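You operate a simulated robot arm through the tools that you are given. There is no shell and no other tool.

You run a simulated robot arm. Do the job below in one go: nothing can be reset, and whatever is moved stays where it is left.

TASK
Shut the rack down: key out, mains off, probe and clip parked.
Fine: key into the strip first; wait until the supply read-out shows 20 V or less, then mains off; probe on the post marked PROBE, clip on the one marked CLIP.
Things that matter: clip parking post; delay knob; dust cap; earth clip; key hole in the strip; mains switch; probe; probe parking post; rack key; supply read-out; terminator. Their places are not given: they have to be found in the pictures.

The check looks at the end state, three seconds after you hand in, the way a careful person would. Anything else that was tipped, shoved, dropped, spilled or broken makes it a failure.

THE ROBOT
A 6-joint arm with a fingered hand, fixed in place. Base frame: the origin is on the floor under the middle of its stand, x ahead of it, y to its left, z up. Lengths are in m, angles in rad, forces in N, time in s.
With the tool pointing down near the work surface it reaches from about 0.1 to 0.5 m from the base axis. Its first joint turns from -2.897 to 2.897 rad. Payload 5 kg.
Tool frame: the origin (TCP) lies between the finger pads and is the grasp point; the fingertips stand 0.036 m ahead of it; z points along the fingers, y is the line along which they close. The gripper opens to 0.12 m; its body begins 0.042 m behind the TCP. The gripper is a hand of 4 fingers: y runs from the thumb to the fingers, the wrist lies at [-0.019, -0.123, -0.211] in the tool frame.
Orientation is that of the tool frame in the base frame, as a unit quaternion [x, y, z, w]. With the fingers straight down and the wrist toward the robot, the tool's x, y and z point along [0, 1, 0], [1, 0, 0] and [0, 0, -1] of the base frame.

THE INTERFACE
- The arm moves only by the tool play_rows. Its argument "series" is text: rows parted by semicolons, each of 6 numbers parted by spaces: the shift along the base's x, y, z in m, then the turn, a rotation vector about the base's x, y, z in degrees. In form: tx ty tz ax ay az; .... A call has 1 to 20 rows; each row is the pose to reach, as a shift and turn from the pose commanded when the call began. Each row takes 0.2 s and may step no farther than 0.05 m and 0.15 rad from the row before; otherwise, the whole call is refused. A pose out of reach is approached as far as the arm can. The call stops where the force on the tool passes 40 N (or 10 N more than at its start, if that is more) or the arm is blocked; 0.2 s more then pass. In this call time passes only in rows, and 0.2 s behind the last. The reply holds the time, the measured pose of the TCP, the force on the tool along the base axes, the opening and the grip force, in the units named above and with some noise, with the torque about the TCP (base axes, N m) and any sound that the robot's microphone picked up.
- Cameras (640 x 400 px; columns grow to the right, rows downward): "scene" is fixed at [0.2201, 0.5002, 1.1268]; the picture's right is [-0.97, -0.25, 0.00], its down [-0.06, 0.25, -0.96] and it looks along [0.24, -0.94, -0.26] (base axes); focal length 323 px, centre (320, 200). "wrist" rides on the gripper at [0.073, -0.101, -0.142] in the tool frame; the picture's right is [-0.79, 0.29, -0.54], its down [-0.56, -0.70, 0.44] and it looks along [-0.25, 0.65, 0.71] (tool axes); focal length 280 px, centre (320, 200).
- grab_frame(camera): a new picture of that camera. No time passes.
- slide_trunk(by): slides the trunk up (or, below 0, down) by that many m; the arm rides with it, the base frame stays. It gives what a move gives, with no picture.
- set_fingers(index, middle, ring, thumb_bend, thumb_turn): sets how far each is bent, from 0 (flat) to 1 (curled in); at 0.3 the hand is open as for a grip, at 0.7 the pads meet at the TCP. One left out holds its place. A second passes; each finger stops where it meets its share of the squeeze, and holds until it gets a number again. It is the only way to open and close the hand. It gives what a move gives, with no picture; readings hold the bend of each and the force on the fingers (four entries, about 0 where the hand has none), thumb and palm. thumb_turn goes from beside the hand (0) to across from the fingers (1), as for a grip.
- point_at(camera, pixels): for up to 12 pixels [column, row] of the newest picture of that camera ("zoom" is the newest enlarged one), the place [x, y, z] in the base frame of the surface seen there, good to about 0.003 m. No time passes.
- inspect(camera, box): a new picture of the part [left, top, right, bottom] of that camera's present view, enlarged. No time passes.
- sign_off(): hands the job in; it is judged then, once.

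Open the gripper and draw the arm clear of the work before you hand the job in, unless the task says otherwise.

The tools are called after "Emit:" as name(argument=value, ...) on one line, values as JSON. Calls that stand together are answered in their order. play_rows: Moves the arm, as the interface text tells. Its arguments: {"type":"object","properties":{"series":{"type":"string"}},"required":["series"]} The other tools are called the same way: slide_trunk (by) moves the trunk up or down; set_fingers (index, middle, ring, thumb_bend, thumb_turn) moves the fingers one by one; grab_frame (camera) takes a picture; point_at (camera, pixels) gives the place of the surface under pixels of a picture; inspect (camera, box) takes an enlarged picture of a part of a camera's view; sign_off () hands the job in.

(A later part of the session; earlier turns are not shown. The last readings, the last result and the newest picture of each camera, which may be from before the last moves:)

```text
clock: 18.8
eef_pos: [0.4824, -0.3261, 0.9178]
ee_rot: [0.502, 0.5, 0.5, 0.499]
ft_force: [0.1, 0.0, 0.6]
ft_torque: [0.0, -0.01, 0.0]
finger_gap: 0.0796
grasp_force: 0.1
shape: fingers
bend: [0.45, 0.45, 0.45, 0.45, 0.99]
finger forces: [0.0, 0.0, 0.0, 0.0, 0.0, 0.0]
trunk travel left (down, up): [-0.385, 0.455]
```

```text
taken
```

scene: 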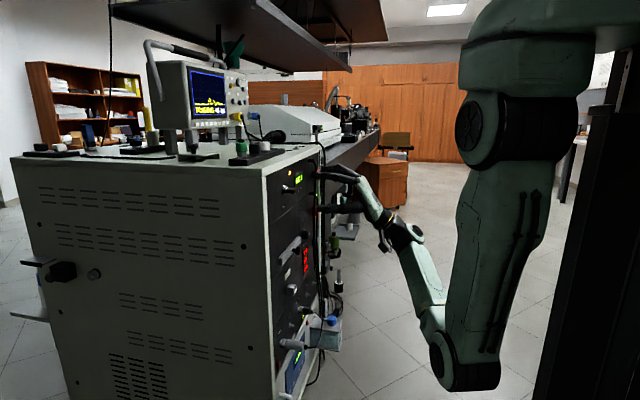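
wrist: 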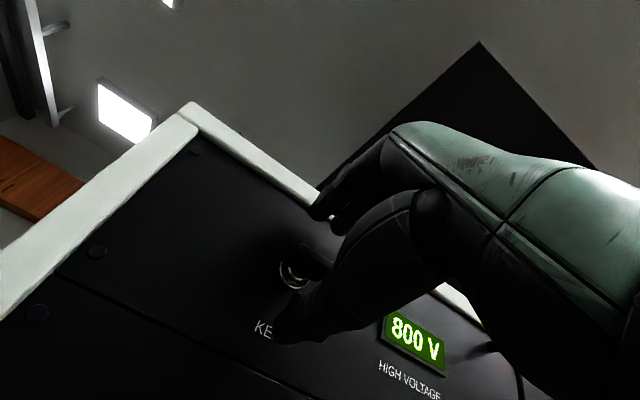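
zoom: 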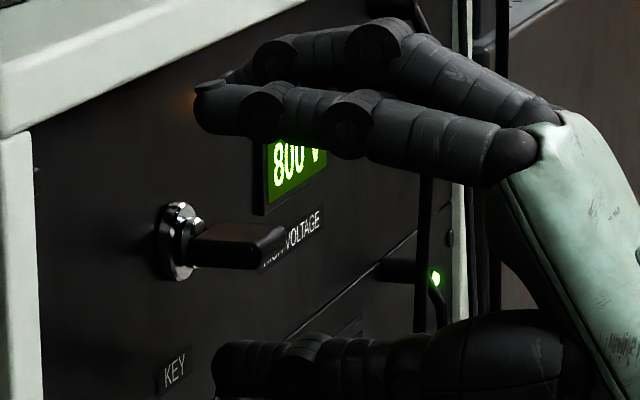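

The hand straddles the key head properly. I close in two steps, first to 0.62.

Emit:
set_fingers(index=0.62, middle=0.62, ring=0.62, thumb_bend=0.62)

Emit:
inspect(camera="scene", box=[270, 160, 334, 210])

```text
clock: 19.8
eef_pos: [0.4822, -0.3271, 0.9187]
ee_rot: [0.5, 0.5, 0.5, 0.5]
ft_force: [-0.2, -0.2, -0.7]
ft_torque: [-0.02, -0.02, 0.03]
finger_gap: 0.0289
grasp_force: 0.1
shape: fingers
bend: [0.62, 0.62, 0.62, 0.62, 1.0]
finger forces: [0.0, 0.0, 0.0, 0.0, 0.0, 0.1]
trunk travel left (down, up): [-0.385, 0.455]
```

```text
8.00 times, centred on (302, 185) of scene
```

zoom: 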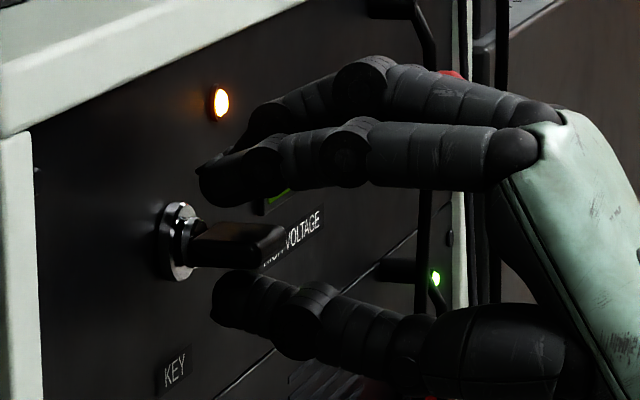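

The gap is 29 mm and the key lies between thumb and fingers. I close fully onto the key head.

Emit:
set_fingers(index=0.8, middle=0.8, ring=0.8, thumb_bend=0.8)

Emit:
inspect(camera="scene", box=[270, 160, 334, 210])

```text
clock: 20.8
eef_pos: [0.4838, -0.3262, 0.9178]
ee_rot: [0.5, 0.501, 0.5, 0.499]
ft_force: [9.6, -1.9, -0.6]
ft_torque: [-0.1, 0.09, -0.09]
finger_gap: 0.0096
grasp_force: 18.9
shape: fingers
bend: [0.72, 0.71, 0.8, 0.68, 1.0]
finger forces: [8.1, 10.0, 0.0, 0.1, 19.5, 0.1]
trunk travel left (down, up): [-0.385, 0.455]
```

```text
8.00 times, centred on (302, 185) of scene
```

zoom: 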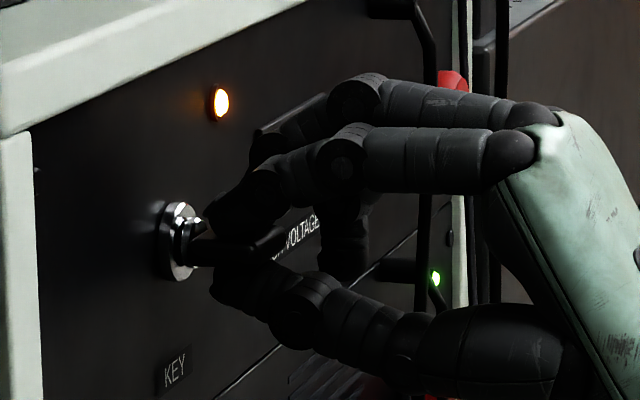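

The key is gripped (index, middle and thumb, 19 N). I pull gently in −x by 6 mm and watch the force.

Emit:
play_rows(series="-0.003 0 0 0 0 0; -0.006 0 0 0 0 0")

Emit:
inspect(camera="scene", box=[270, 160, 334, 210])

```text
clock: 21.4
eef_pos: [0.4786, -0.3256, 0.9167]
ee_rot: [0.5, 0.5, 0.5, 0.5]
ft_force: [22.4, -3.3, 1.8]
ft_torque: [-0.11, -0.03, -0.07]
finger_gap: 0.0098
grasp_force: 15.7
shape: fingers
bend: [0.72, 0.71, 0.8, 0.68, 1.0]
finger forces: [7.8, 8.7, 0.0, 0.0, 15.2, 0.1]
trunk travel left (down, up): [-0.385, 0.455]
```

```text
8.00 times, centred on (302, 185) of scene
```

zoom: 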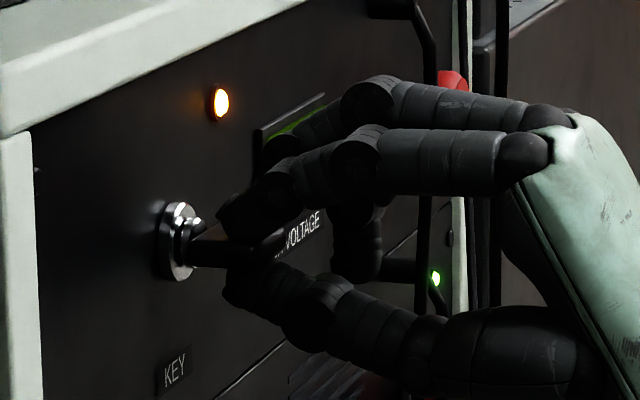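

It holds at 22 N with the key not moving, so the lock likely needs turning first. I ease back in 4 mm and twist slightly counter-clockwise (−10° about x) while watching the torque and sound.

Emit:
play_rows(series="0.004 0 0 0 0 0; 0.005 0 0 0 0 0; 0.005 0 0 -4 0 0; 0.005 0 0 -8 0 0; 0.005 0 0 -12 0 0")

Emit:
inspect(camera="scene", box=[270, 160, 334, 210])

```text
clock: 22.6
eef_pos: [0.4792, -0.3271, 0.917]
ee_rot: [0.446, 0.549, 0.445, 0.55]
ft_force: [2.9, -1.6, -1.0]
ft_torque: [0.06, 0.04, -0.02]
finger_gap: 0.0099
grasp_force: 19.2
shape: fingers
bend: [0.72, 0.72, 0.8, 0.69, 1.0]
finger forces: [12.4, 5.8, 0.0, 0.0, 19.8, 0.0]
trunk travel left (down, up): [-0.385, 0.455]
```

```text
8.00 times, centred on (302, 185) of scene
```

zoom: 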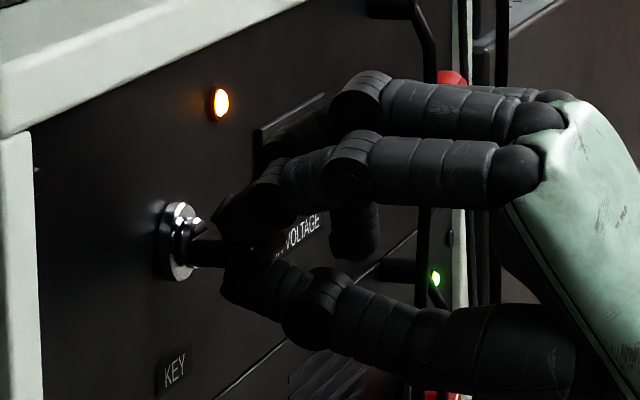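

The hand turned −12° with almost no torque, so the key seems to rotate. I zoom on the key head to confirm.

Emit:
inspect(camera="scene", box=[282, 180, 306, 198])

Emit:
inspect(camera="wrist", box=[240, 220, 340, 320])

```text
16.00 times, centred on (294, 189) of scene
```

zoom: 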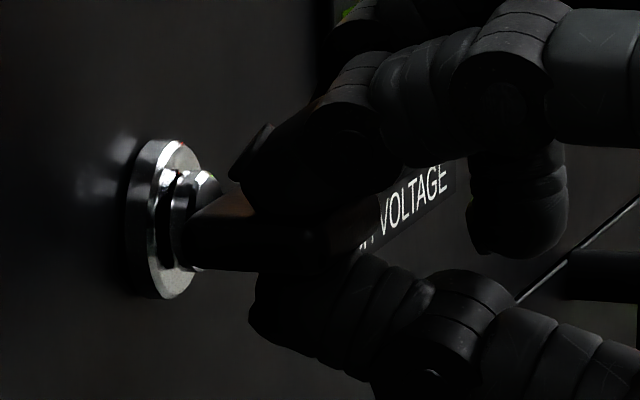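

```text
4.00 times, centred on (290, 270) of wrist
```

zoom: 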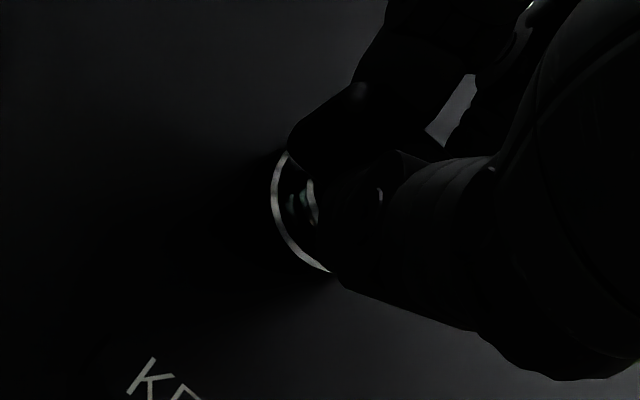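

Finger bends stayed equal, so the key is turning with the hand. I continue turning counter-clockwise in small steps to about −45° total.

Emit:
play_rows(series="0 0 0 -5 0 0; 0 0 0 -10 0 0; 0 0 0 -15 0 0; 0 0 0 -20 0 0; 0 0 0 -25 0 0; 0 0 0 -30 0 0")

Emit:
inspect(camera="scene", box=[282, 180, 306, 198])

Emit:
grab_frame(camera="scene")

```text
clock: 24.0
eef_pos: [0.4785, -0.3272, 0.9183]
ee_rot: [0.287, 0.645, 0.287, 0.647]
ft_force: [-17.9, 3.1, -2.1]
ft_torque: [-0.01, 0.17, 0.14]
finger_gap: 0.0099
grasp_force: 23.2
shape: fingers
bend: [0.72, 0.72, 0.8, 0.7, 1.0]
finger forces: [14.8, 7.8, 0.0, 0.1, 23.4, 0.0]
trunk travel left (down, up): [-0.385, 0.455]
```

```text
16.00 times, centred on (294, 189) of scene
```

zoom: 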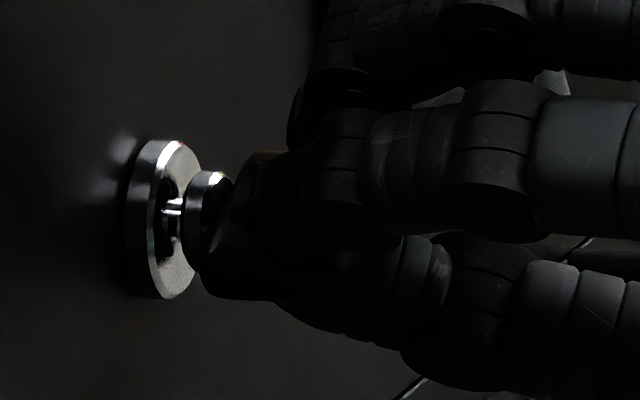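

```text
taken
```

scene: 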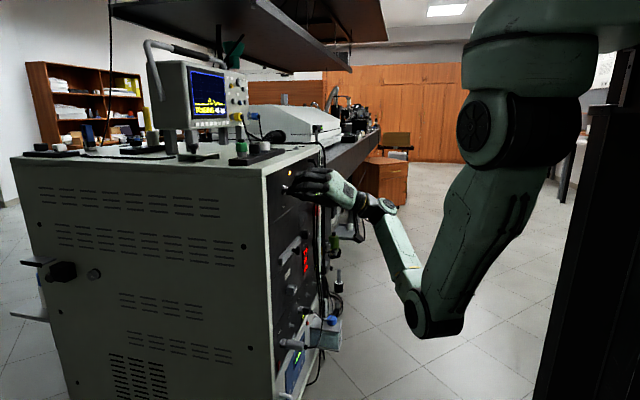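

The key turned and its collar now stands off the bezel with the stem visible, with an outward push of 18 N. I try a gentle pull of 6 mm at this angle.

Emit:
play_rows(series="-0.003 0 0 0 0 0; -0.006 0 0 0 0 0; -0.008 0 0 0 0 0")

Emit:
inspect(camera="scene", box=[282, 180, 306, 198])

```text
clock: 24.8
eef_pos: [0.4745, -0.3264, 0.918]
ee_rot: [0.288, 0.647, 0.287, 0.645]
ft_force: [25.5, -2.9, 3.0]
ft_torque: [0.0, -0.13, -0.1]
finger_gap: 0.0108
grasp_force: 15.0
shape: fingers
bend: [0.72, 0.72, 0.8, 0.7, 1.0]
finger forces: [9.3, 7.0, 0.0, 0.0, 14.4, 0.0]
trunk travel left (down, up): [-0.385, 0.455]
```

```text
16.00 times, centred on (294, 189) of scene
```

zoom: 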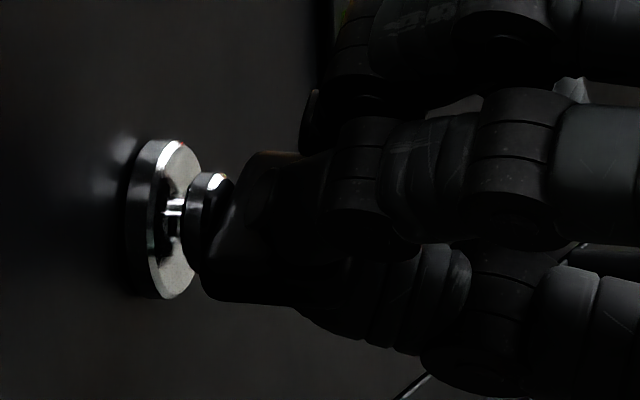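

Still held at 42° (25 N, collar not moving further), but the turn itself lifted the key about 4 mm. I relieve the pull and continue turning to −90° total.

Emit:
play_rows(series="0.003 0 0 0 0 0; 0.004 0 0 -6 0 0; 0.004 0 0 -12 0 0; 0.004 0 0 -18 0 0; 0.003 0 0 -24 0 0; 0.003 0 0 -30 0 0; 0.002 0 0 -36 0 0; 0.002 0 0 -42 0 0; 0.002 0 0 -48 0 0")

Emit:
inspect(camera="scene", box=[282, 180, 306, 198])

Emit:
grab_frame(camera="scene")

```text
clock: 26.8
eef_pos: [0.4726, -0.326, 0.9205]
ee_rot: [0.0, 0.706, -0.001, 0.708]
ft_force: [-11.3, 6.1, 2.5]
ft_torque: [0.05, -0.03, 0.18]
finger_gap: 0.0101
grasp_force: 22.6
shape: fingers
bend: [0.72, 0.72, 0.8, 0.71, 1.0]
finger forces: [16.1, 10.0, 0.0, 0.1, 18.7, 0.0]
trunk travel left (down, up): [-0.385, 0.455]
```

```text
16.00 times, centred on (294, 189) of scene
```

zoom: 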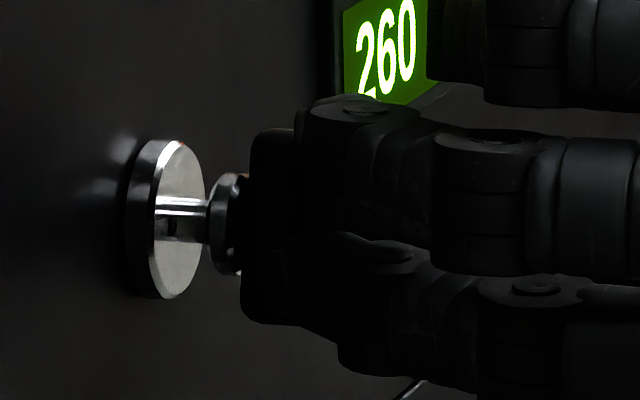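

```text
taken
```

scene: 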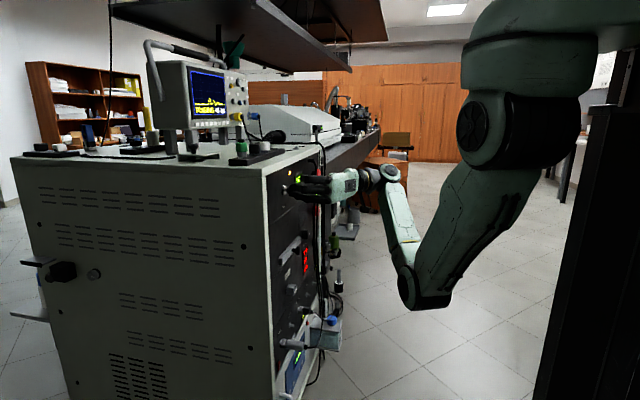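

The read-out is falling (260 V) and the key has turned to vertical. I now pull it straight out in −x.

Emit:
play_rows(series="-0.004 0 0 0 0 0; -0.008 0 0 0 0 0; -0.012 0 0 0 0 0; -0.016 0 0 0 0 0")

Emit:
inspect(camera="scene", box=[282, 180, 306, 198])

```text
clock: 27.8
eef_pos: [0.4572, -0.3274, 0.9166]
ee_rot: [0.0, 0.707, 0.0, 0.707]
ft_force: [0.0, -0.1, -0.4]
ft_torque: [-0.03, 0.02, -0.03]
finger_gap: 0.0105
grasp_force: 19.8
shape: fingers
bend: [0.72, 0.72, 0.8, 0.71, 1.0]
finger forces: [11.8, 7.9, 0.0, 0.1, 20.0, 0.0]
trunk travel left (down, up): [-0.385, 0.455]
```

```text
16.00 times, centred on (294, 189) of scene
```

zoom: 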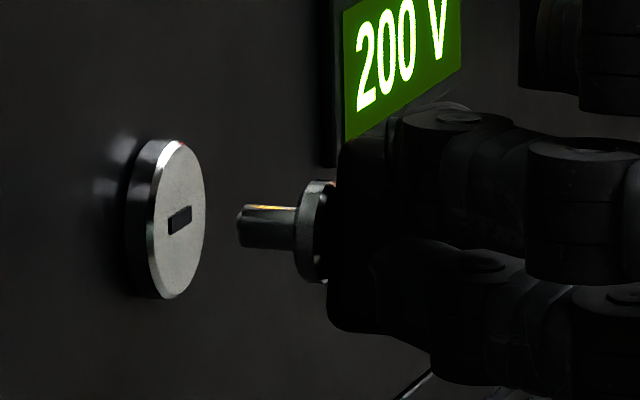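

The key is out and held; the read-out shows 200 V and falling. I look at the strip hole closely to find its slot direction.

Emit:
inspect(camera="scene", box=[270, 144, 286, 154])

Emit:
inspect(camera="scene", box=[288, 176, 308, 192])

Emit:
grab_frame(camera="wrist")

```text
16.00 times, centred on (278, 149) of scene
```

zoom: 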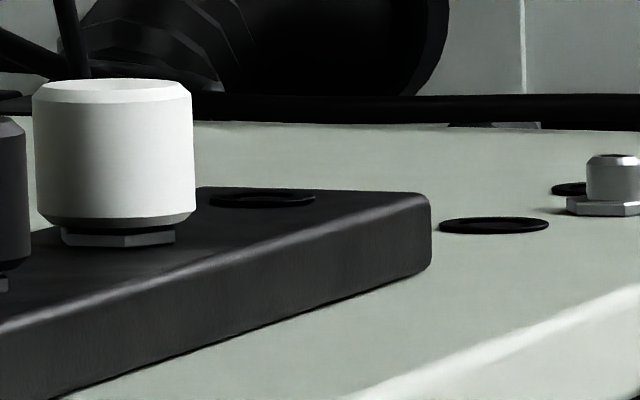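

```text
16.00 times, centred on (298, 184) of scene
```

zoom: 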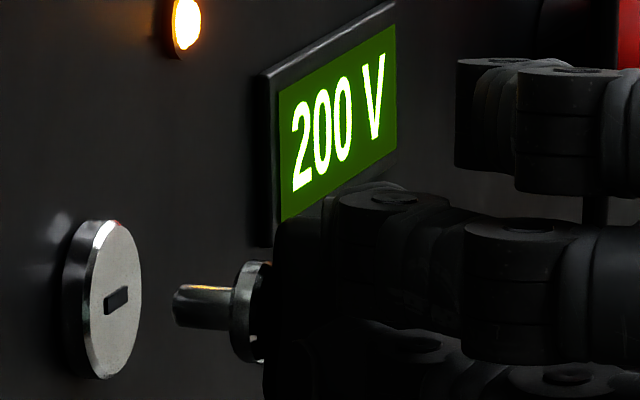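

```text
taken
```

wrist: 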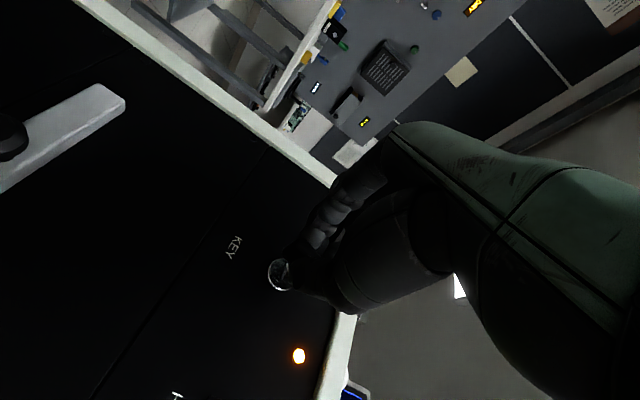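

The strip hole looks like a round rimmed hole. I measure the held key's blade tip and collar relative to the TCP in this zoom.

Emit:
point_at(camera="zoom", pixels=[[178, 305], [200, 305], [225, 310], [200, 289], [245, 310], [240, 350], [255, 270], [300, 330], [120, 300], [110, 250]])

```text
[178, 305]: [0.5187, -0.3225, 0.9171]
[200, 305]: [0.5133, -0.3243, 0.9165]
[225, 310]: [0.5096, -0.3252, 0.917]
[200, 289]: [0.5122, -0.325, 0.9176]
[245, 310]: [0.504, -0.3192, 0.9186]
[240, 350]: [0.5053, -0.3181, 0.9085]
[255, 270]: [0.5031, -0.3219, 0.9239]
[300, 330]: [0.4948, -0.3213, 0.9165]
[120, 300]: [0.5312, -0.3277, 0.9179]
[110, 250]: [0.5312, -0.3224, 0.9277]
```

The blade tip is 0.062 m and the collar 0.049 m ahead of the TCP, well centred. I draw back to x≈0.40 and rotate the hand +90° about x back to the thumb-below posture.

Emit:
play_rows(series="-0.03 0 0 0 0 0; -0.06 0 0 0 0 0; -0.06 0 0 7.5 0 0; -0.06 0 0 15 0 0; -0.06 0 0 22.5 0 0; -0.06 0 0 30 0 0; -0.06 0 0 37.5 0 0; -0.06 0 0 45 0 0; -0.06 0 0 52.5 0 0; -0.06 0 0 60 0 0; -0.06 0 0 67.5 0 0; -0.06 0 0 75 0 0; -0.06 0 0 82.5 0 0; -0.06 0 0 90 0 0")

Emit:
inspect(camera="scene", box=[280, 150, 344, 200])

```text
clock: 30.8
eef_pos: [0.3986, -0.3258, 0.9172]
ee_rot: [0.5, 0.5, 0.501, 0.499]
ft_force: [0.4, -0.2, 0.6]
ft_torque: [-0.04, -0.03, 0.0]
finger_gap: 0.0102
grasp_force: 19.8
shape: fingers
bend: [0.72, 0.72, 0.8, 0.71, 1.0]
finger forces: [11.8, 8.1, 0.1, 0.0, 19.9, 0.0]
trunk travel left (down, up): [-0.385, 0.455]
```

```text
8.00 times, centred on (312, 175) of scene
```

zoom: 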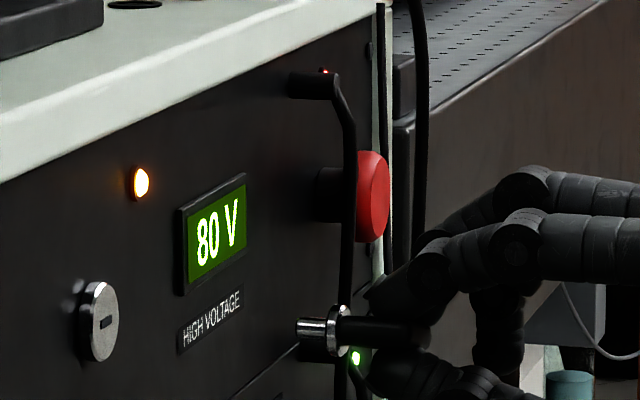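

The read-out now shows 80 V. I raise the trunk 0.25 m to get above the rack top, still in front of it.

Emit:
slide_trunk(by=0.25)

Emit:
play_rows(series="0 0 0 0 7.5 0; 0 0 0 0 15 0; 0 -0.01 0 0 22.5 0; 0 -0.02 0 0 30 0; 0 -0.03 0 0 37.5 0; 0 -0.04 0 0 45 0; 0 -0.05 0 0 52.5 0; 0 -0.06 0 0 60 0; 0 -0.07 0 0 67.5 0; 0 -0.08 0 0 75 0; 0 -0.09 0 0 82.5 0; 0 -0.1 0 0 90 0")

Emit:
grab_frame(camera="wrist")

Emit:
grab_frame(camera="scene")

```text
clock: 33.4
eef_pos: [0.3977, -0.3279, 1.168]
ee_rot: [0.5, 0.5, 0.5, 0.5]
ft_force: [0.1, 0.6, -0.9]
ft_torque: [0.01, 0.02, 0.04]
finger_gap: 0.0104
grasp_force: 19.9
shape: fingers
bend: [0.72, 0.72, 0.8, 0.71, 1.0]
finger forces: [11.8, 8.0, 0.0, 0.0, 20.1, 0.0]
trunk travel left (down, up): [-0.635, 0.205]
```

```text
clock: 36.0
eef_pos: [0.4535, -0.4749, 1.1025]
ee_rot: [0.708, 0.706, 0.002, 0.005]
ft_force: [-0.8, 0.2, -0.1]
ft_torque: [0.02, 0.03, 0.0]
finger_gap: 0.0098
grasp_force: 19.4
shape: fingers
bend: [0.72, 0.72, 0.8, 0.71, 1.0]
finger forces: [11.5, 7.9, 0.0, 0.0, 19.4, 0.0]
out of reach, approached as far as the arm can: row 10, 11, 12
trunk travel left (down, up): [-0.635, 0.205]
```

```text
taken
```

wrist: 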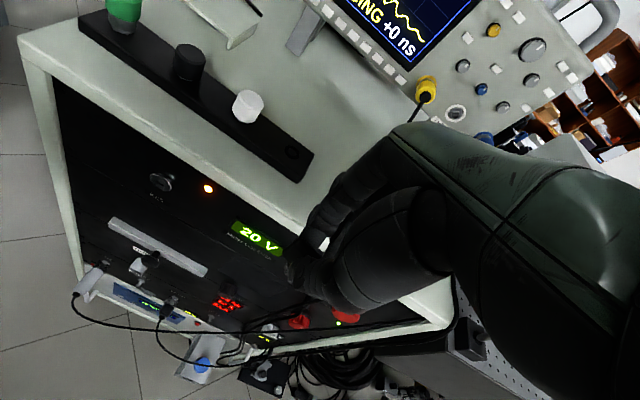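

```text
taken
```

scene: 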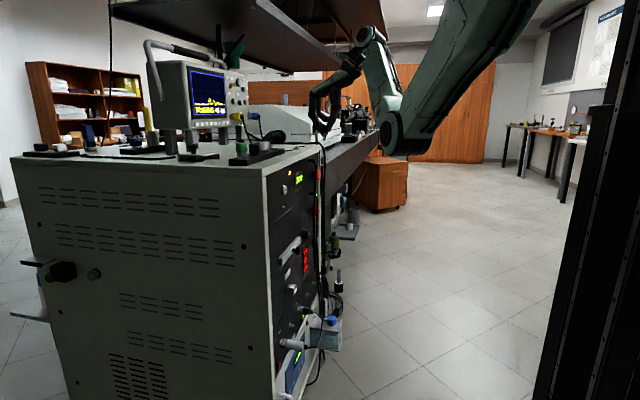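

The arm ended slightly outward of the commanded pose at (0.4535,-0.475,1.1025), fingers down, clear of the rack. The strip hole is visible at (290,150) and I zoom on it.

Emit:
inspect(camera="wrist", box=[270, 130, 318, 165])

Emit:
point_at(camera="wrist", pixels=[[292, 153], [286, 149], [298, 157], [296, 147], [287, 158], [247, 97], [247, 110], [324, 243]])

Emit:
inspect(camera="wrist", box=[280, 210, 380, 290])

Emit:
inspect(camera="scene", box=[290, 60, 370, 150])

```text
11.43 times, centred on (294, 148) of wrist
```

zoom: 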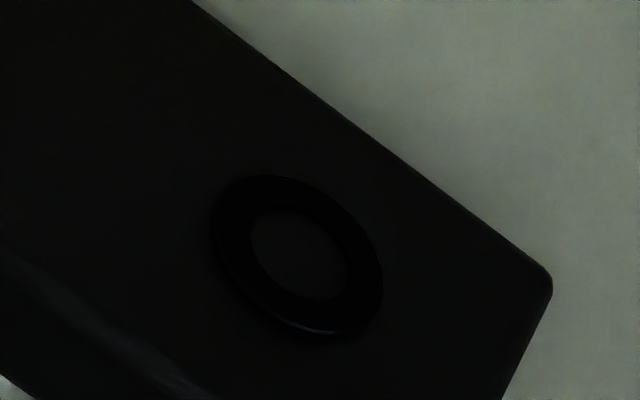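

```text
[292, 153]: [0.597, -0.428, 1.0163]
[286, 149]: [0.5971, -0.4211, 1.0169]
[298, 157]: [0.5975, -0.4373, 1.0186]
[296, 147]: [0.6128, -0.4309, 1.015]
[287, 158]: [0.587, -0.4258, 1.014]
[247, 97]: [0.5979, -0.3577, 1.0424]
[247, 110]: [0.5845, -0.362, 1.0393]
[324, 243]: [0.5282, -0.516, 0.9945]
```

```text
5.00 times, centred on (330, 250) of wrist
```

zoom: 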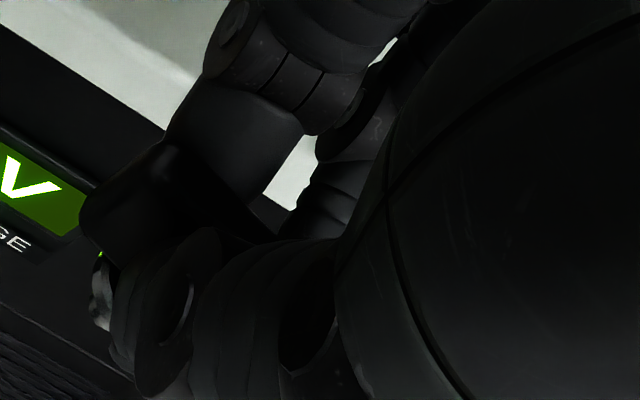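

```text
4.44 times, centred on (330, 105) of scene
```

zoom: 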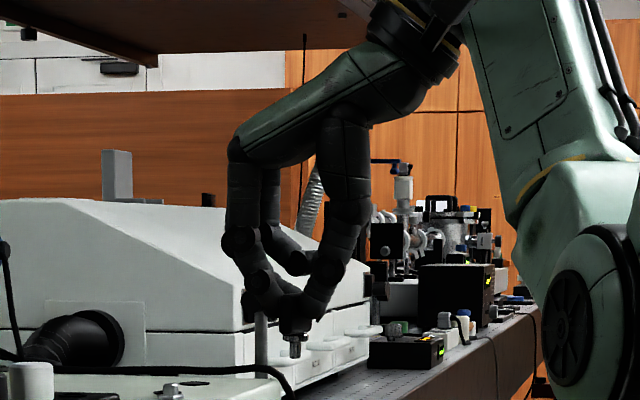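

The hole is round with an inner opening; I measure the ring edges carefully in an enlarged view to get its centre, and the key tip in the scene view.

Emit:
inspect(camera="wrist", box=[276, 142, 308, 162])

Emit:
point_at(camera="zoom", pixels=[[320, 220], [220, 170], [300, 110], [440, 250], [380, 340], [250, 260], [240, 120], [430, 320], [320, 150], [300, 290], [240, 210], [400, 230]])

Emit:
inspect(camera="scene", box=[315, 125, 339, 145])

```text
16.00 times, centred on (292, 152) of wrist
```

zoom: 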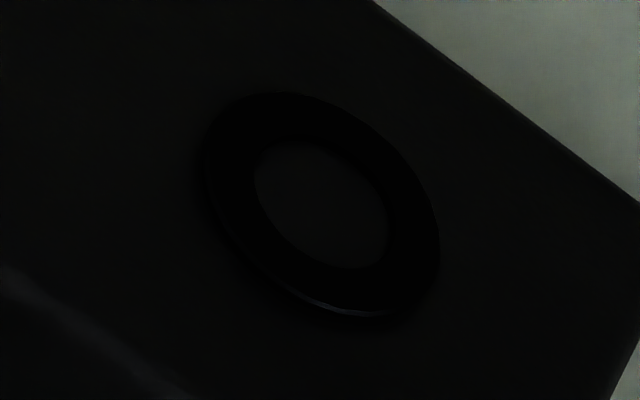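

```text
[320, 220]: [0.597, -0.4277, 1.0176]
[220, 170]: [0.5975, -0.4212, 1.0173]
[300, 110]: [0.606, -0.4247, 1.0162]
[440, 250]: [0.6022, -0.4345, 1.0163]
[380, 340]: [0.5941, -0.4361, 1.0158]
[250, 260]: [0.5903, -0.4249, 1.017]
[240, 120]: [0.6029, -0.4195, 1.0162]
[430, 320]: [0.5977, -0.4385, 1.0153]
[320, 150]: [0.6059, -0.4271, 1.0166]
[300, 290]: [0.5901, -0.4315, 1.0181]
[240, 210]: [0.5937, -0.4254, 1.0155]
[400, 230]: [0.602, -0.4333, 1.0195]
```

```text
16.00 times, centred on (327, 135) of scene
```

zoom: 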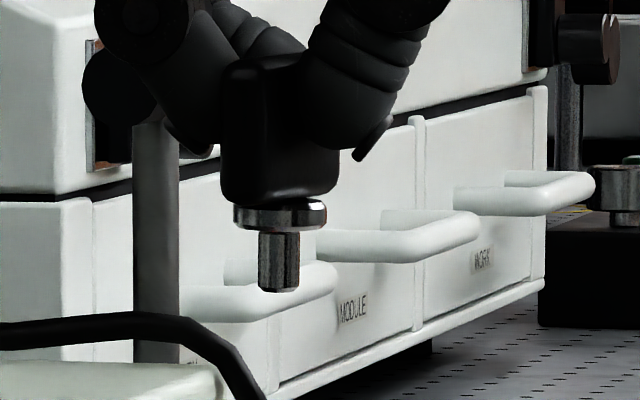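

The fitted hole centre is about (0.600,-0.428) with strip surface z≈1.017. I now measure the held key's shaft in the scene zoom to get its offset from the TCP.

Emit:
point_at(camera="zoom", pixels=[[279, 245], [279, 255], [279, 265], [279, 275], [279, 285], [265, 265], [293, 265], [279, 213], [279, 222], [245, 215], [315, 215], [279, 170]])

Emit:
play_rows(series="0 0 0 0 0 0")

```text
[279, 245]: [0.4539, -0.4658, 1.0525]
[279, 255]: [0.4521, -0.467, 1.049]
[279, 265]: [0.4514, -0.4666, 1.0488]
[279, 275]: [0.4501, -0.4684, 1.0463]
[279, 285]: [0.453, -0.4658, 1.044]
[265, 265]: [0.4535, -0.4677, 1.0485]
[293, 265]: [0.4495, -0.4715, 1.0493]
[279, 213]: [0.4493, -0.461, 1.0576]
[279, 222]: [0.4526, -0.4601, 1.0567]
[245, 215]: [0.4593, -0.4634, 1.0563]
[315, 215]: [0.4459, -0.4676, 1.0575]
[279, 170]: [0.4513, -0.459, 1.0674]
```

```text
clock: 36.4
eef_pos: [0.4527, -0.4725, 1.1041]
ee_rot: [0.709, 0.705, 0.003, 0.005]
ft_force: [0.0, -0.2, -0.2]
ft_torque: [-0.01, 0.0, 0.02]
finger_gap: 0.01
grasp_force: 20.1
shape: fingers
bend: [0.72, 0.72, 0.8, 0.71, 1.0]
finger forces: [11.5, 7.9, 0.1, 0.0, 19.5, 0.0]
trunk travel left (down, up): [-0.635, 0.205]
```

The arm holds at about (0.453,-0.474,1.103) with the key tip ~0.060 m below TCP. I move over the hole, keeping the tip about 35 mm above the strip, with a small tilt correction.

Emit:
play_rows(series="0.02 0.005 0.015 0 0.2 0; 0.05 0.015 0.015 0 0.4 0.1; 0.085 0.027 0.015 0.1 0.6 0.2; 0.12 0.038 0.015 0.16 0.65 0.3; 0.147 0.044 0.01 0.16 0.65 0.3")

Emit:
grab_frame(camera="wrist")

Emit:
grab_frame(camera="scene")

Emit:
inspect(camera="scene", box=[250, 120, 306, 160])

```text
clock: 37.6
eef_pos: [0.6018, -0.4273, 1.1155]
ee_rot: [0.705, 0.709, -0.003, -0.007]
ft_force: [-0.2, -0.2, 0.3]
ft_torque: [0.01, 0.0, -0.01]
finger_gap: 0.0101
grasp_force: 19.4
shape: fingers
bend: [0.72, 0.72, 0.8, 0.71, 1.0]
finger forces: [11.5, 7.8, 0.1, 0.1, 19.5, 0.1]
out of reach, approached as far as the arm can: row 1
trunk travel left (down, up): [-0.635, 0.205]
```

```text
taken
```

wrist: 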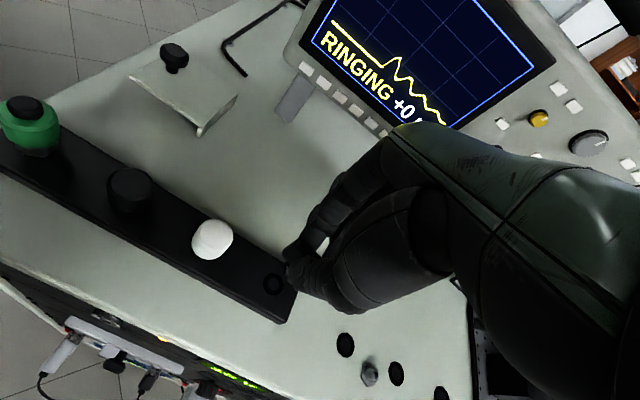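

```text
taken
```

scene: 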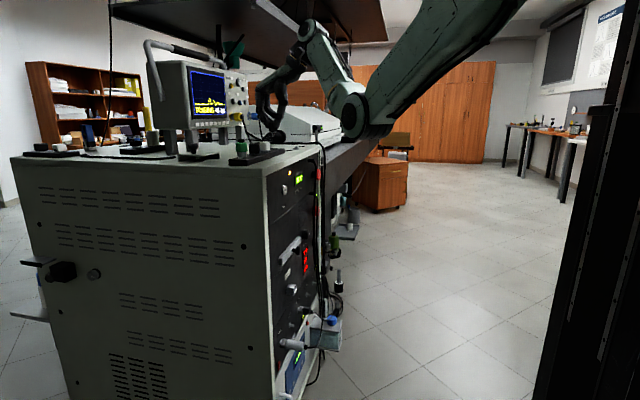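

```text
10.00 times, centred on (278, 140) of scene
```

zoom: 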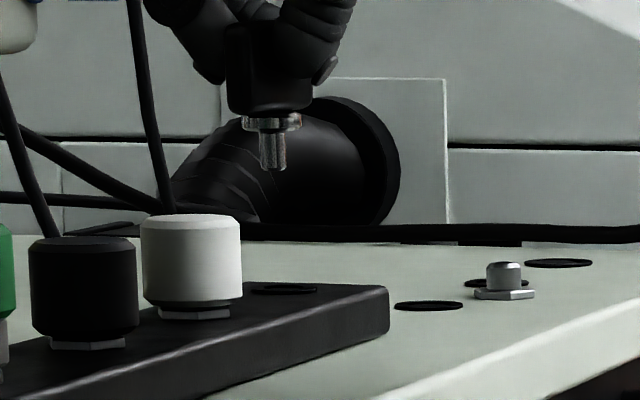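

The key hangs above the hole: in the scene zoom the shaft is at column 273 vs the hole at 284, i.e. about 2 mm too far in x. I zoom with the wrist camera to see the tip relative to the hole at (273,283).

Emit:
inspect(camera="wrist", box=[250, 255, 314, 295])

Emit:
inspect(camera="scene", box=[262, 128, 290, 152])

Emit:
point_at(camera="zoom", pixels=[[260, 90], [260, 100], [260, 110], [260, 120], [280, 110], [240, 30], [290, 300], [270, 300], [310, 300], [250, 300], [330, 300], [290, 296]])

```text
10.00 times, centred on (282, 275) of wrist
```

zoom: 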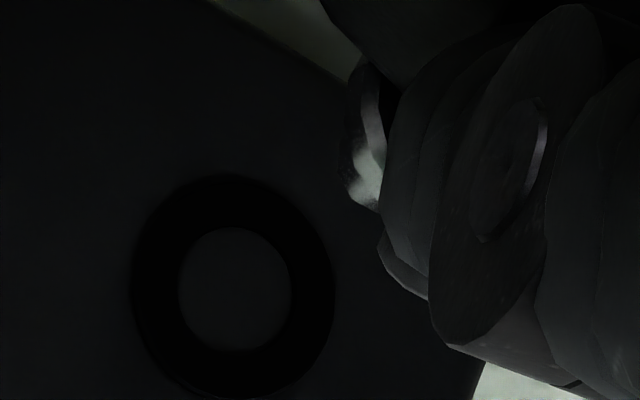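

```text
16.00 times, centred on (276, 140) of scene
```

zoom: 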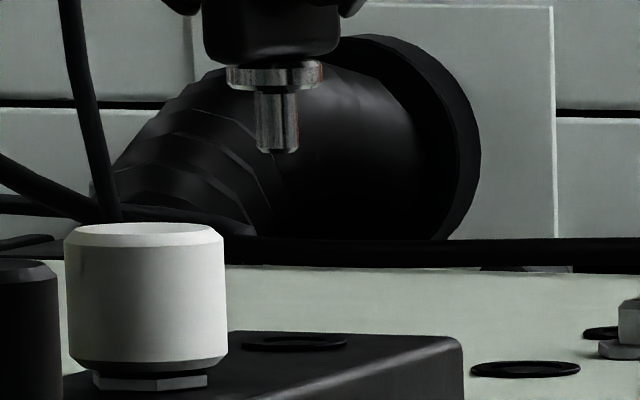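

```text
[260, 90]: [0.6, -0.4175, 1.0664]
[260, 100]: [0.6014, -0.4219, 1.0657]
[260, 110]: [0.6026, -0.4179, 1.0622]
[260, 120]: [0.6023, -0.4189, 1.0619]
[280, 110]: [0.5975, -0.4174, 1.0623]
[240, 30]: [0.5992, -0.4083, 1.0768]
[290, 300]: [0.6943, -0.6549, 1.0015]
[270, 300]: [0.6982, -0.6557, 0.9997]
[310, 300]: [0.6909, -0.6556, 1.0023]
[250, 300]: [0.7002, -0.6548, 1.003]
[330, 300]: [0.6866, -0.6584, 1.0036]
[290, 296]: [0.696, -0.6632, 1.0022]
```

Wrist geometry puts the hole at about (0.6008,-0.4278). To check for depth bias in the scene camera I measure the white cap's front face (known axis y≈−0.358) together with the key shaft.

Emit:
point_at(camera="zoom", pixels=[[145, 270], [145, 290], [145, 310], [145, 330], [277, 100], [277, 110], [277, 120], [277, 130], [277, 140], [277, 145], [275, 72], [275, 80]])

Emit:
point_at(camera="wrist", pixels=[[211, 238], [205, 236], [217, 240], [209, 228], [213, 246], [273, 284], [274, 284], [273.5, 283.5], [130, 188], [27, 107]])

```text
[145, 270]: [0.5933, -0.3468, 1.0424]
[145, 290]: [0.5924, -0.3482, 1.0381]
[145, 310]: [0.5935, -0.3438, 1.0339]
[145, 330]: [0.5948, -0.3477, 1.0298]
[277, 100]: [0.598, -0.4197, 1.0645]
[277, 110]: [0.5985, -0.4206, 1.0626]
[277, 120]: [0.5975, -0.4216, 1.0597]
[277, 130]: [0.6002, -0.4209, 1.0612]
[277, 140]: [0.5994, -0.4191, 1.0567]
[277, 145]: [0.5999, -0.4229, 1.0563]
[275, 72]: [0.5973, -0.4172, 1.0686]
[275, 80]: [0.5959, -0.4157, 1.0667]
```

```text
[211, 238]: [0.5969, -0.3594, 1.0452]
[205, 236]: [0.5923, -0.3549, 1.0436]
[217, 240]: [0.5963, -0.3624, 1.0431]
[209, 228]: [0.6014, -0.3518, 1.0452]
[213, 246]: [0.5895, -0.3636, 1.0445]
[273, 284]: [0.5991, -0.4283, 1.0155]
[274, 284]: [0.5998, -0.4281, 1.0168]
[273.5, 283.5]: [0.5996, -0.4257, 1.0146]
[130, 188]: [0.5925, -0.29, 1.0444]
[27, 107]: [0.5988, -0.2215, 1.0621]
```

Depth readings suggest the key may sit ~4 mm off along the tool x axis, but the scene camera's depth is the weak direction. I rotate the hand 37.5° about z here (tip ~40 mm above the strip) to see that offset in the camera's sharp direction.

Emit:
play_rows(series="0 0 0 -0.2 -0.7 -0.3; 0 0 0 -0.2 -0.7 7.5; 0 0 0 -0.2 -0.7 15; 0 0 0 -0.2 -0.7 22.5; 0 0 0 -0.2 -0.7 30; 0 0 0 -0.2 -0.7 37.5")

Emit:
inspect(camera="scene", box=[262, 128, 290, 152])

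Emit:
grab_frame(camera="scene")

Emit:
inspect(camera="wrist", box=[250, 255, 314, 295])

```text
clock: 39.0
eef_pos: [0.5976, -0.4276, 1.1164]
ee_rot: [0.44, 0.898, -0.002, 0.001]
ft_force: [-0.1, 0.0, -1.0]
ft_torque: [0.01, 0.02, -0.01]
finger_gap: 0.0102
grasp_force: 19.6
shape: fingers
bend: [0.72, 0.72, 0.8, 0.71, 1.0]
finger forces: [11.5, 7.9, 0.1, 0.1, 19.5, 0.0]
trunk travel left (down, up): [-0.635, 0.205]
```

```text
16.00 times, centred on (276, 140) of scene
```

zoom: 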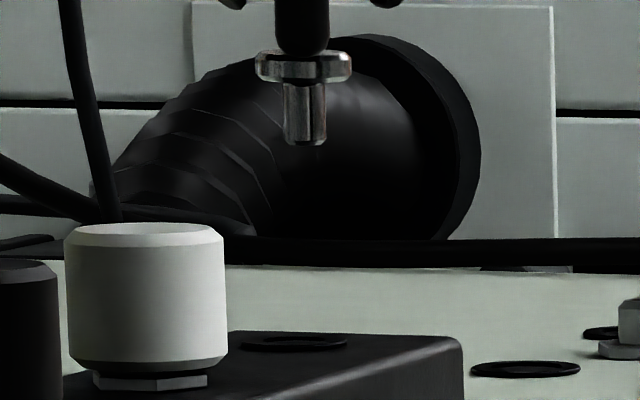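

```text
taken
```

scene: 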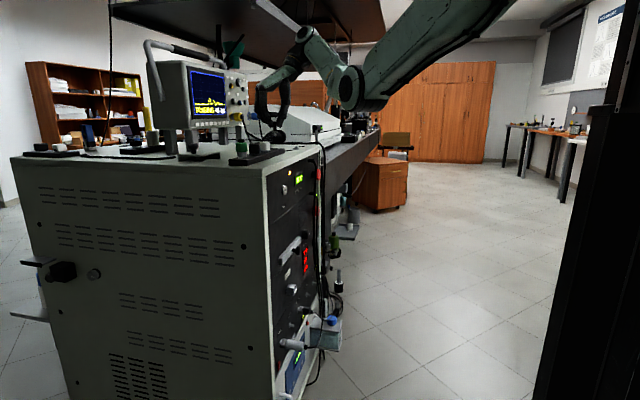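

```text
10.00 times, centred on (282, 275) of wrist
```

zoom: 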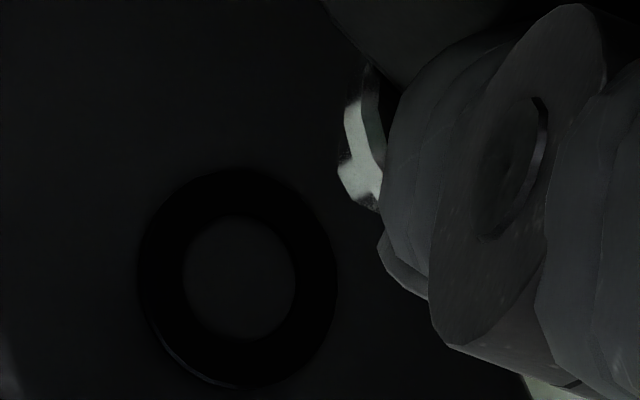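

The shaft moved ~5 mm sideways on rotation, which with the wrist view of the hole gives a key offset of about +4.8 mm along tool x (≈+y) and ~0 along tool y. I rotate back and shift 5 mm in −y so the key, not the TCP, is over the hole.

Emit:
play_rows(series="0 0 0 0 0 -7.5; 0 -0.002 0 0 0 -15; 0 -0.004 0 0 0 -22.5; 0 -0.005 0 0 0 -30; 0 -0.005 0 0 0 -37.5")

Emit:
inspect(camera="scene", box=[262, 128, 290, 152])

Emit:
inspect(camera="wrist", box=[250, 255, 314, 295])

```text
clock: 40.2
eef_pos: [0.5959, -0.4332, 1.1164]
ee_rot: [0.707, 0.707, -0.002, 0.001]
ft_force: [0.1, 0.2, -0.3]
ft_torque: [0.02, -0.03, 0.01]
finger_gap: 0.0102
grasp_force: 19.5
shape: fingers
bend: [0.72, 0.72, 0.8, 0.71, 1.0]
finger forces: [11.6, 7.9, 0.0, 0.0, 19.6, 0.0]
trunk travel left (down, up): [-0.635, 0.205]
```

```text
16.00 times, centred on (276, 140) of scene
```

zoom: 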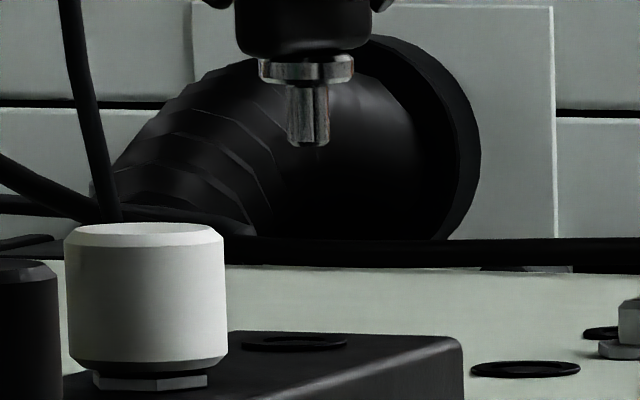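

```text
10.00 times, centred on (282, 275) of wrist
```

zoom: 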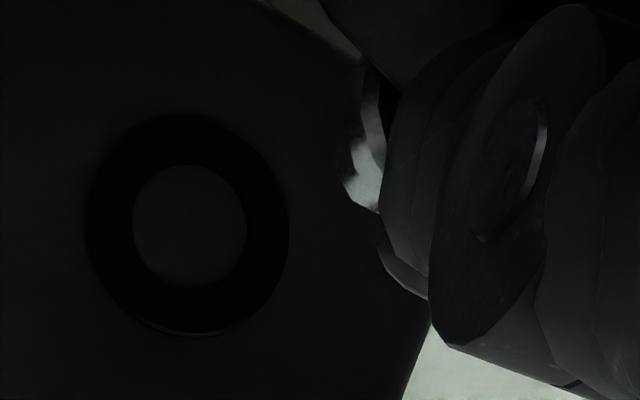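

The hole sits ~3.5 mm further in +x relative to the key (both views agree). I correct +3.5 mm in x and lower 28 mm to just above the ring, then re-check.

Emit:
play_rows(series="0.0035 0 -0.005 0 0 0; 0.0035 0 -0.013 0 0 0; 0.0035 0 -0.021 0 0 0; 0.0035 0 -0.029 0 0 0")

Emit:
inspect(camera="scene", box=[262, 128, 290, 156])

Emit:
inspect(camera="wrist", box=[250, 245, 314, 285])

```text
clock: 41.2
eef_pos: [0.5998, -0.4329, 1.0864]
ee_rot: [0.705, 0.709, -0.002, 0.0]
ft_force: [0.0, 1.1, -0.1]
ft_torque: [0.0, -0.01, 0.01]
finger_gap: 0.0102
grasp_force: 19.0
shape: fingers
bend: [0.72, 0.72, 0.8, 0.71, 1.0]
finger forces: [11.5, 7.9, 0.0, 0.0, 19.5, 0.1]
trunk travel left (down, up): [-0.635, 0.205]
```

```text
14.29 times, centred on (276, 142) of scene
```

zoom: 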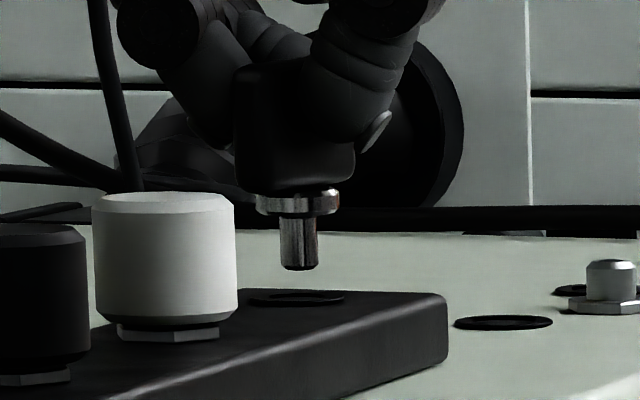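

```text
10.00 times, centred on (282, 265) of wrist
```

zoom: 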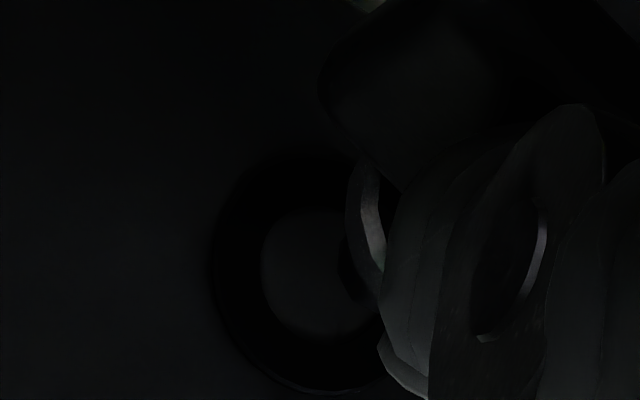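

The tip is ~7 mm above the hole; scene says it needs ~0.8 mm more +x, wrist view agrees in y. I apply that and lower 12 mm in 3 mm steps, watching the force.

Emit:
play_rows(series="0.0008 0 0 0 0 0; 0.0008 0 -0.003 0 0 0; 0.0008 0 -0.006 0 0 0; 0.0008 0 -0.009 0 0 0; 0.0008 0 -0.011 0 0 0")

Emit:
inspect(camera="scene", box=[262, 128, 290, 156])

```text
clock: 42.4
eef_pos: [0.6009, -0.4326, 1.0761]
ee_rot: [0.705, 0.709, -0.003, 0.001]
ft_force: [-1.3, 4.5, -0.8]
ft_torque: [0.15, 0.05, -0.02]
finger_gap: 0.0098
grasp_force: 19.0
shape: fingers
bend: [0.72, 0.72, 0.8, 0.71, 1.0]
finger forces: [11.0, 6.9, 0.0, 0.0, 20.2, 0.0]
trunk travel left (down, up): [-0.635, 0.205]
```

```text
14.29 times, centred on (276, 142) of scene
```

zoom: 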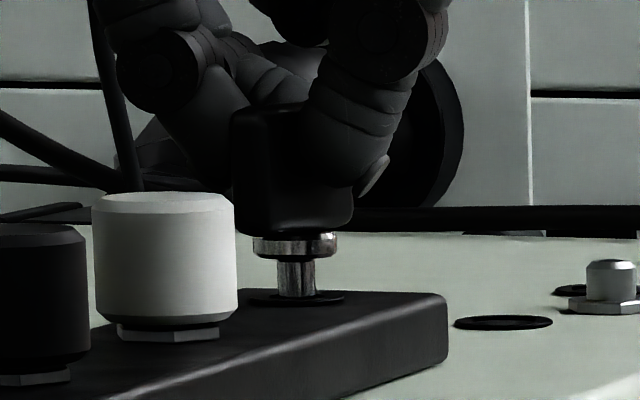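

The tip has entered the hole with a slight +y side force (4.5 N). I shift +1 mm in y and lower a further 9 mm.

Emit:
play_rows(series="0 0.001 0 0 0 0; 0 0.001 -0.003 0 0 0; 0 0.001 -0.006 0 0 0; 0 0.001 -0.008 0 0 0")

Emit:
inspect(camera="scene", box=[262, 128, 290, 156])

```text
clock: 43.4
eef_pos: [0.5999, -0.4316, 1.0687]
ee_rot: [0.705, 0.709, -0.002, 0.002]
ft_force: [-1.7, 0.6, 0.3]
ft_torque: [0.11, 0.03, -0.01]
finger_gap: 0.0102
grasp_force: 19.1
shape: fingers
bend: [0.72, 0.72, 0.8, 0.71, 1.0]
finger forces: [11.4, 7.2, 0.0, 0.0, 20.1, 0.0]
trunk travel left (down, up): [-0.635, 0.205]
```

```text
14.29 times, centred on (276, 142) of scene
```

zoom: 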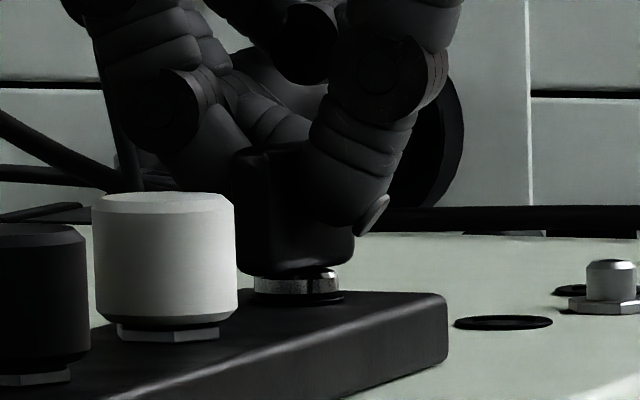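

The collar is nearly on the ring. I press down 3 mm more to seat it, watching the z force.

Emit:
play_rows(series="0 0 -0.001 0 0 0; 0 0 -0.002 0 0 0; 0 0 -0.003 0 0 0")

Emit:
inspect(camera="scene", box=[262, 128, 290, 156])

Emit:
inspect(camera="scene", box=[285, 165, 315, 190])

```text
clock: 44.2
eef_pos: [0.6005, -0.4313, 1.0666]
ee_rot: [0.705, 0.709, -0.001, 0.003]
ft_force: [-0.6, -0.8, 7.3]
ft_torque: [0.01, 0.08, -0.03]
finger_gap: 0.0097
grasp_force: 20.6
shape: fingers
bend: [0.72, 0.72, 0.8, 0.71, 1.0]
finger forces: [12.3, 8.0, 0.0, 0.1, 21.1, 0.0]
trunk travel left (down, up): [-0.635, 0.205]
```

```text
14.29 times, centred on (276, 142) of scene
```

zoom: 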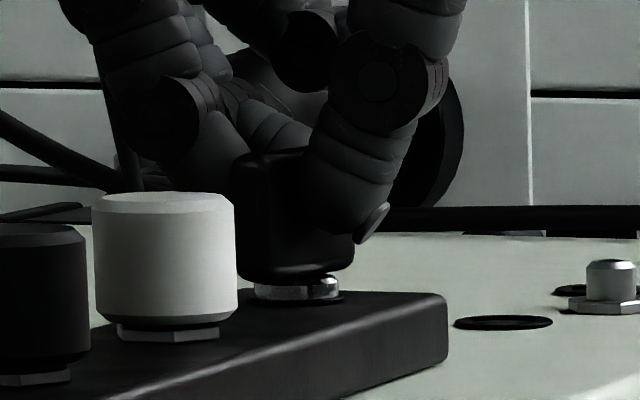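

```text
16.00 times, centred on (300, 178) of scene
```

zoom: 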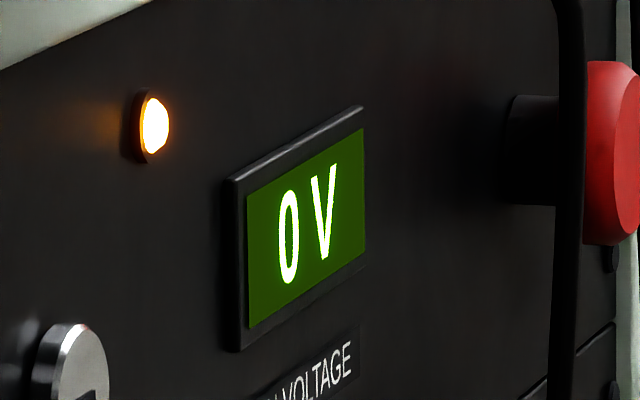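

The key is seated (7 N push on the collar) and the read-out shows 0 V. I open the fingers to release the key.

Emit:
set_fingers(index=0.6, middle=0.6, ring=0.6, thumb_bend=0.6)

Emit:
inspect(camera="scene", box=[250, 110, 306, 160])

Emit:
grab_frame(camera="wrist")

```text
clock: 45.2
eef_pos: [0.6008, -0.4306, 1.0654]
ee_rot: [0.705, 0.709, -0.003, 0.001]
ft_force: [0.2, -0.2, -0.2]
ft_torque: [-0.02, 0.01, 0.03]
finger_gap: 0.0335
grasp_force: 0.1
shape: fingers
bend: [0.6, 0.6, 0.6, 0.6, 1.0]
finger forces: [0.0, 0.0, 0.1, 0.0, 0.0, 0.0]
trunk travel left (down, up): [-0.635, 0.205]
```

```text
8.00 times, centred on (278, 135) of scene
```

zoom: 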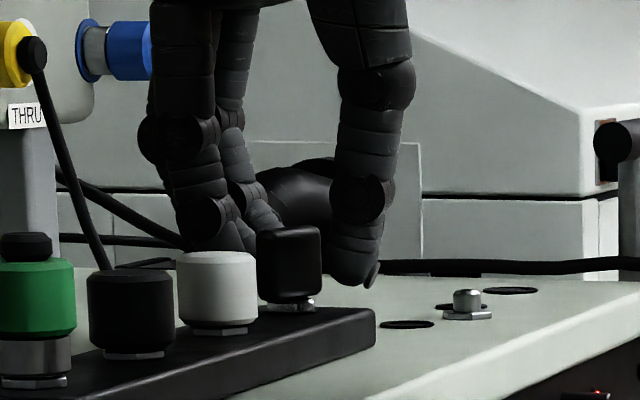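

```text
taken
```

wrist: 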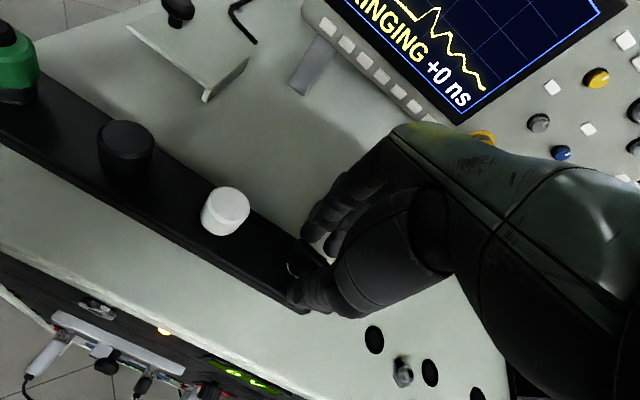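

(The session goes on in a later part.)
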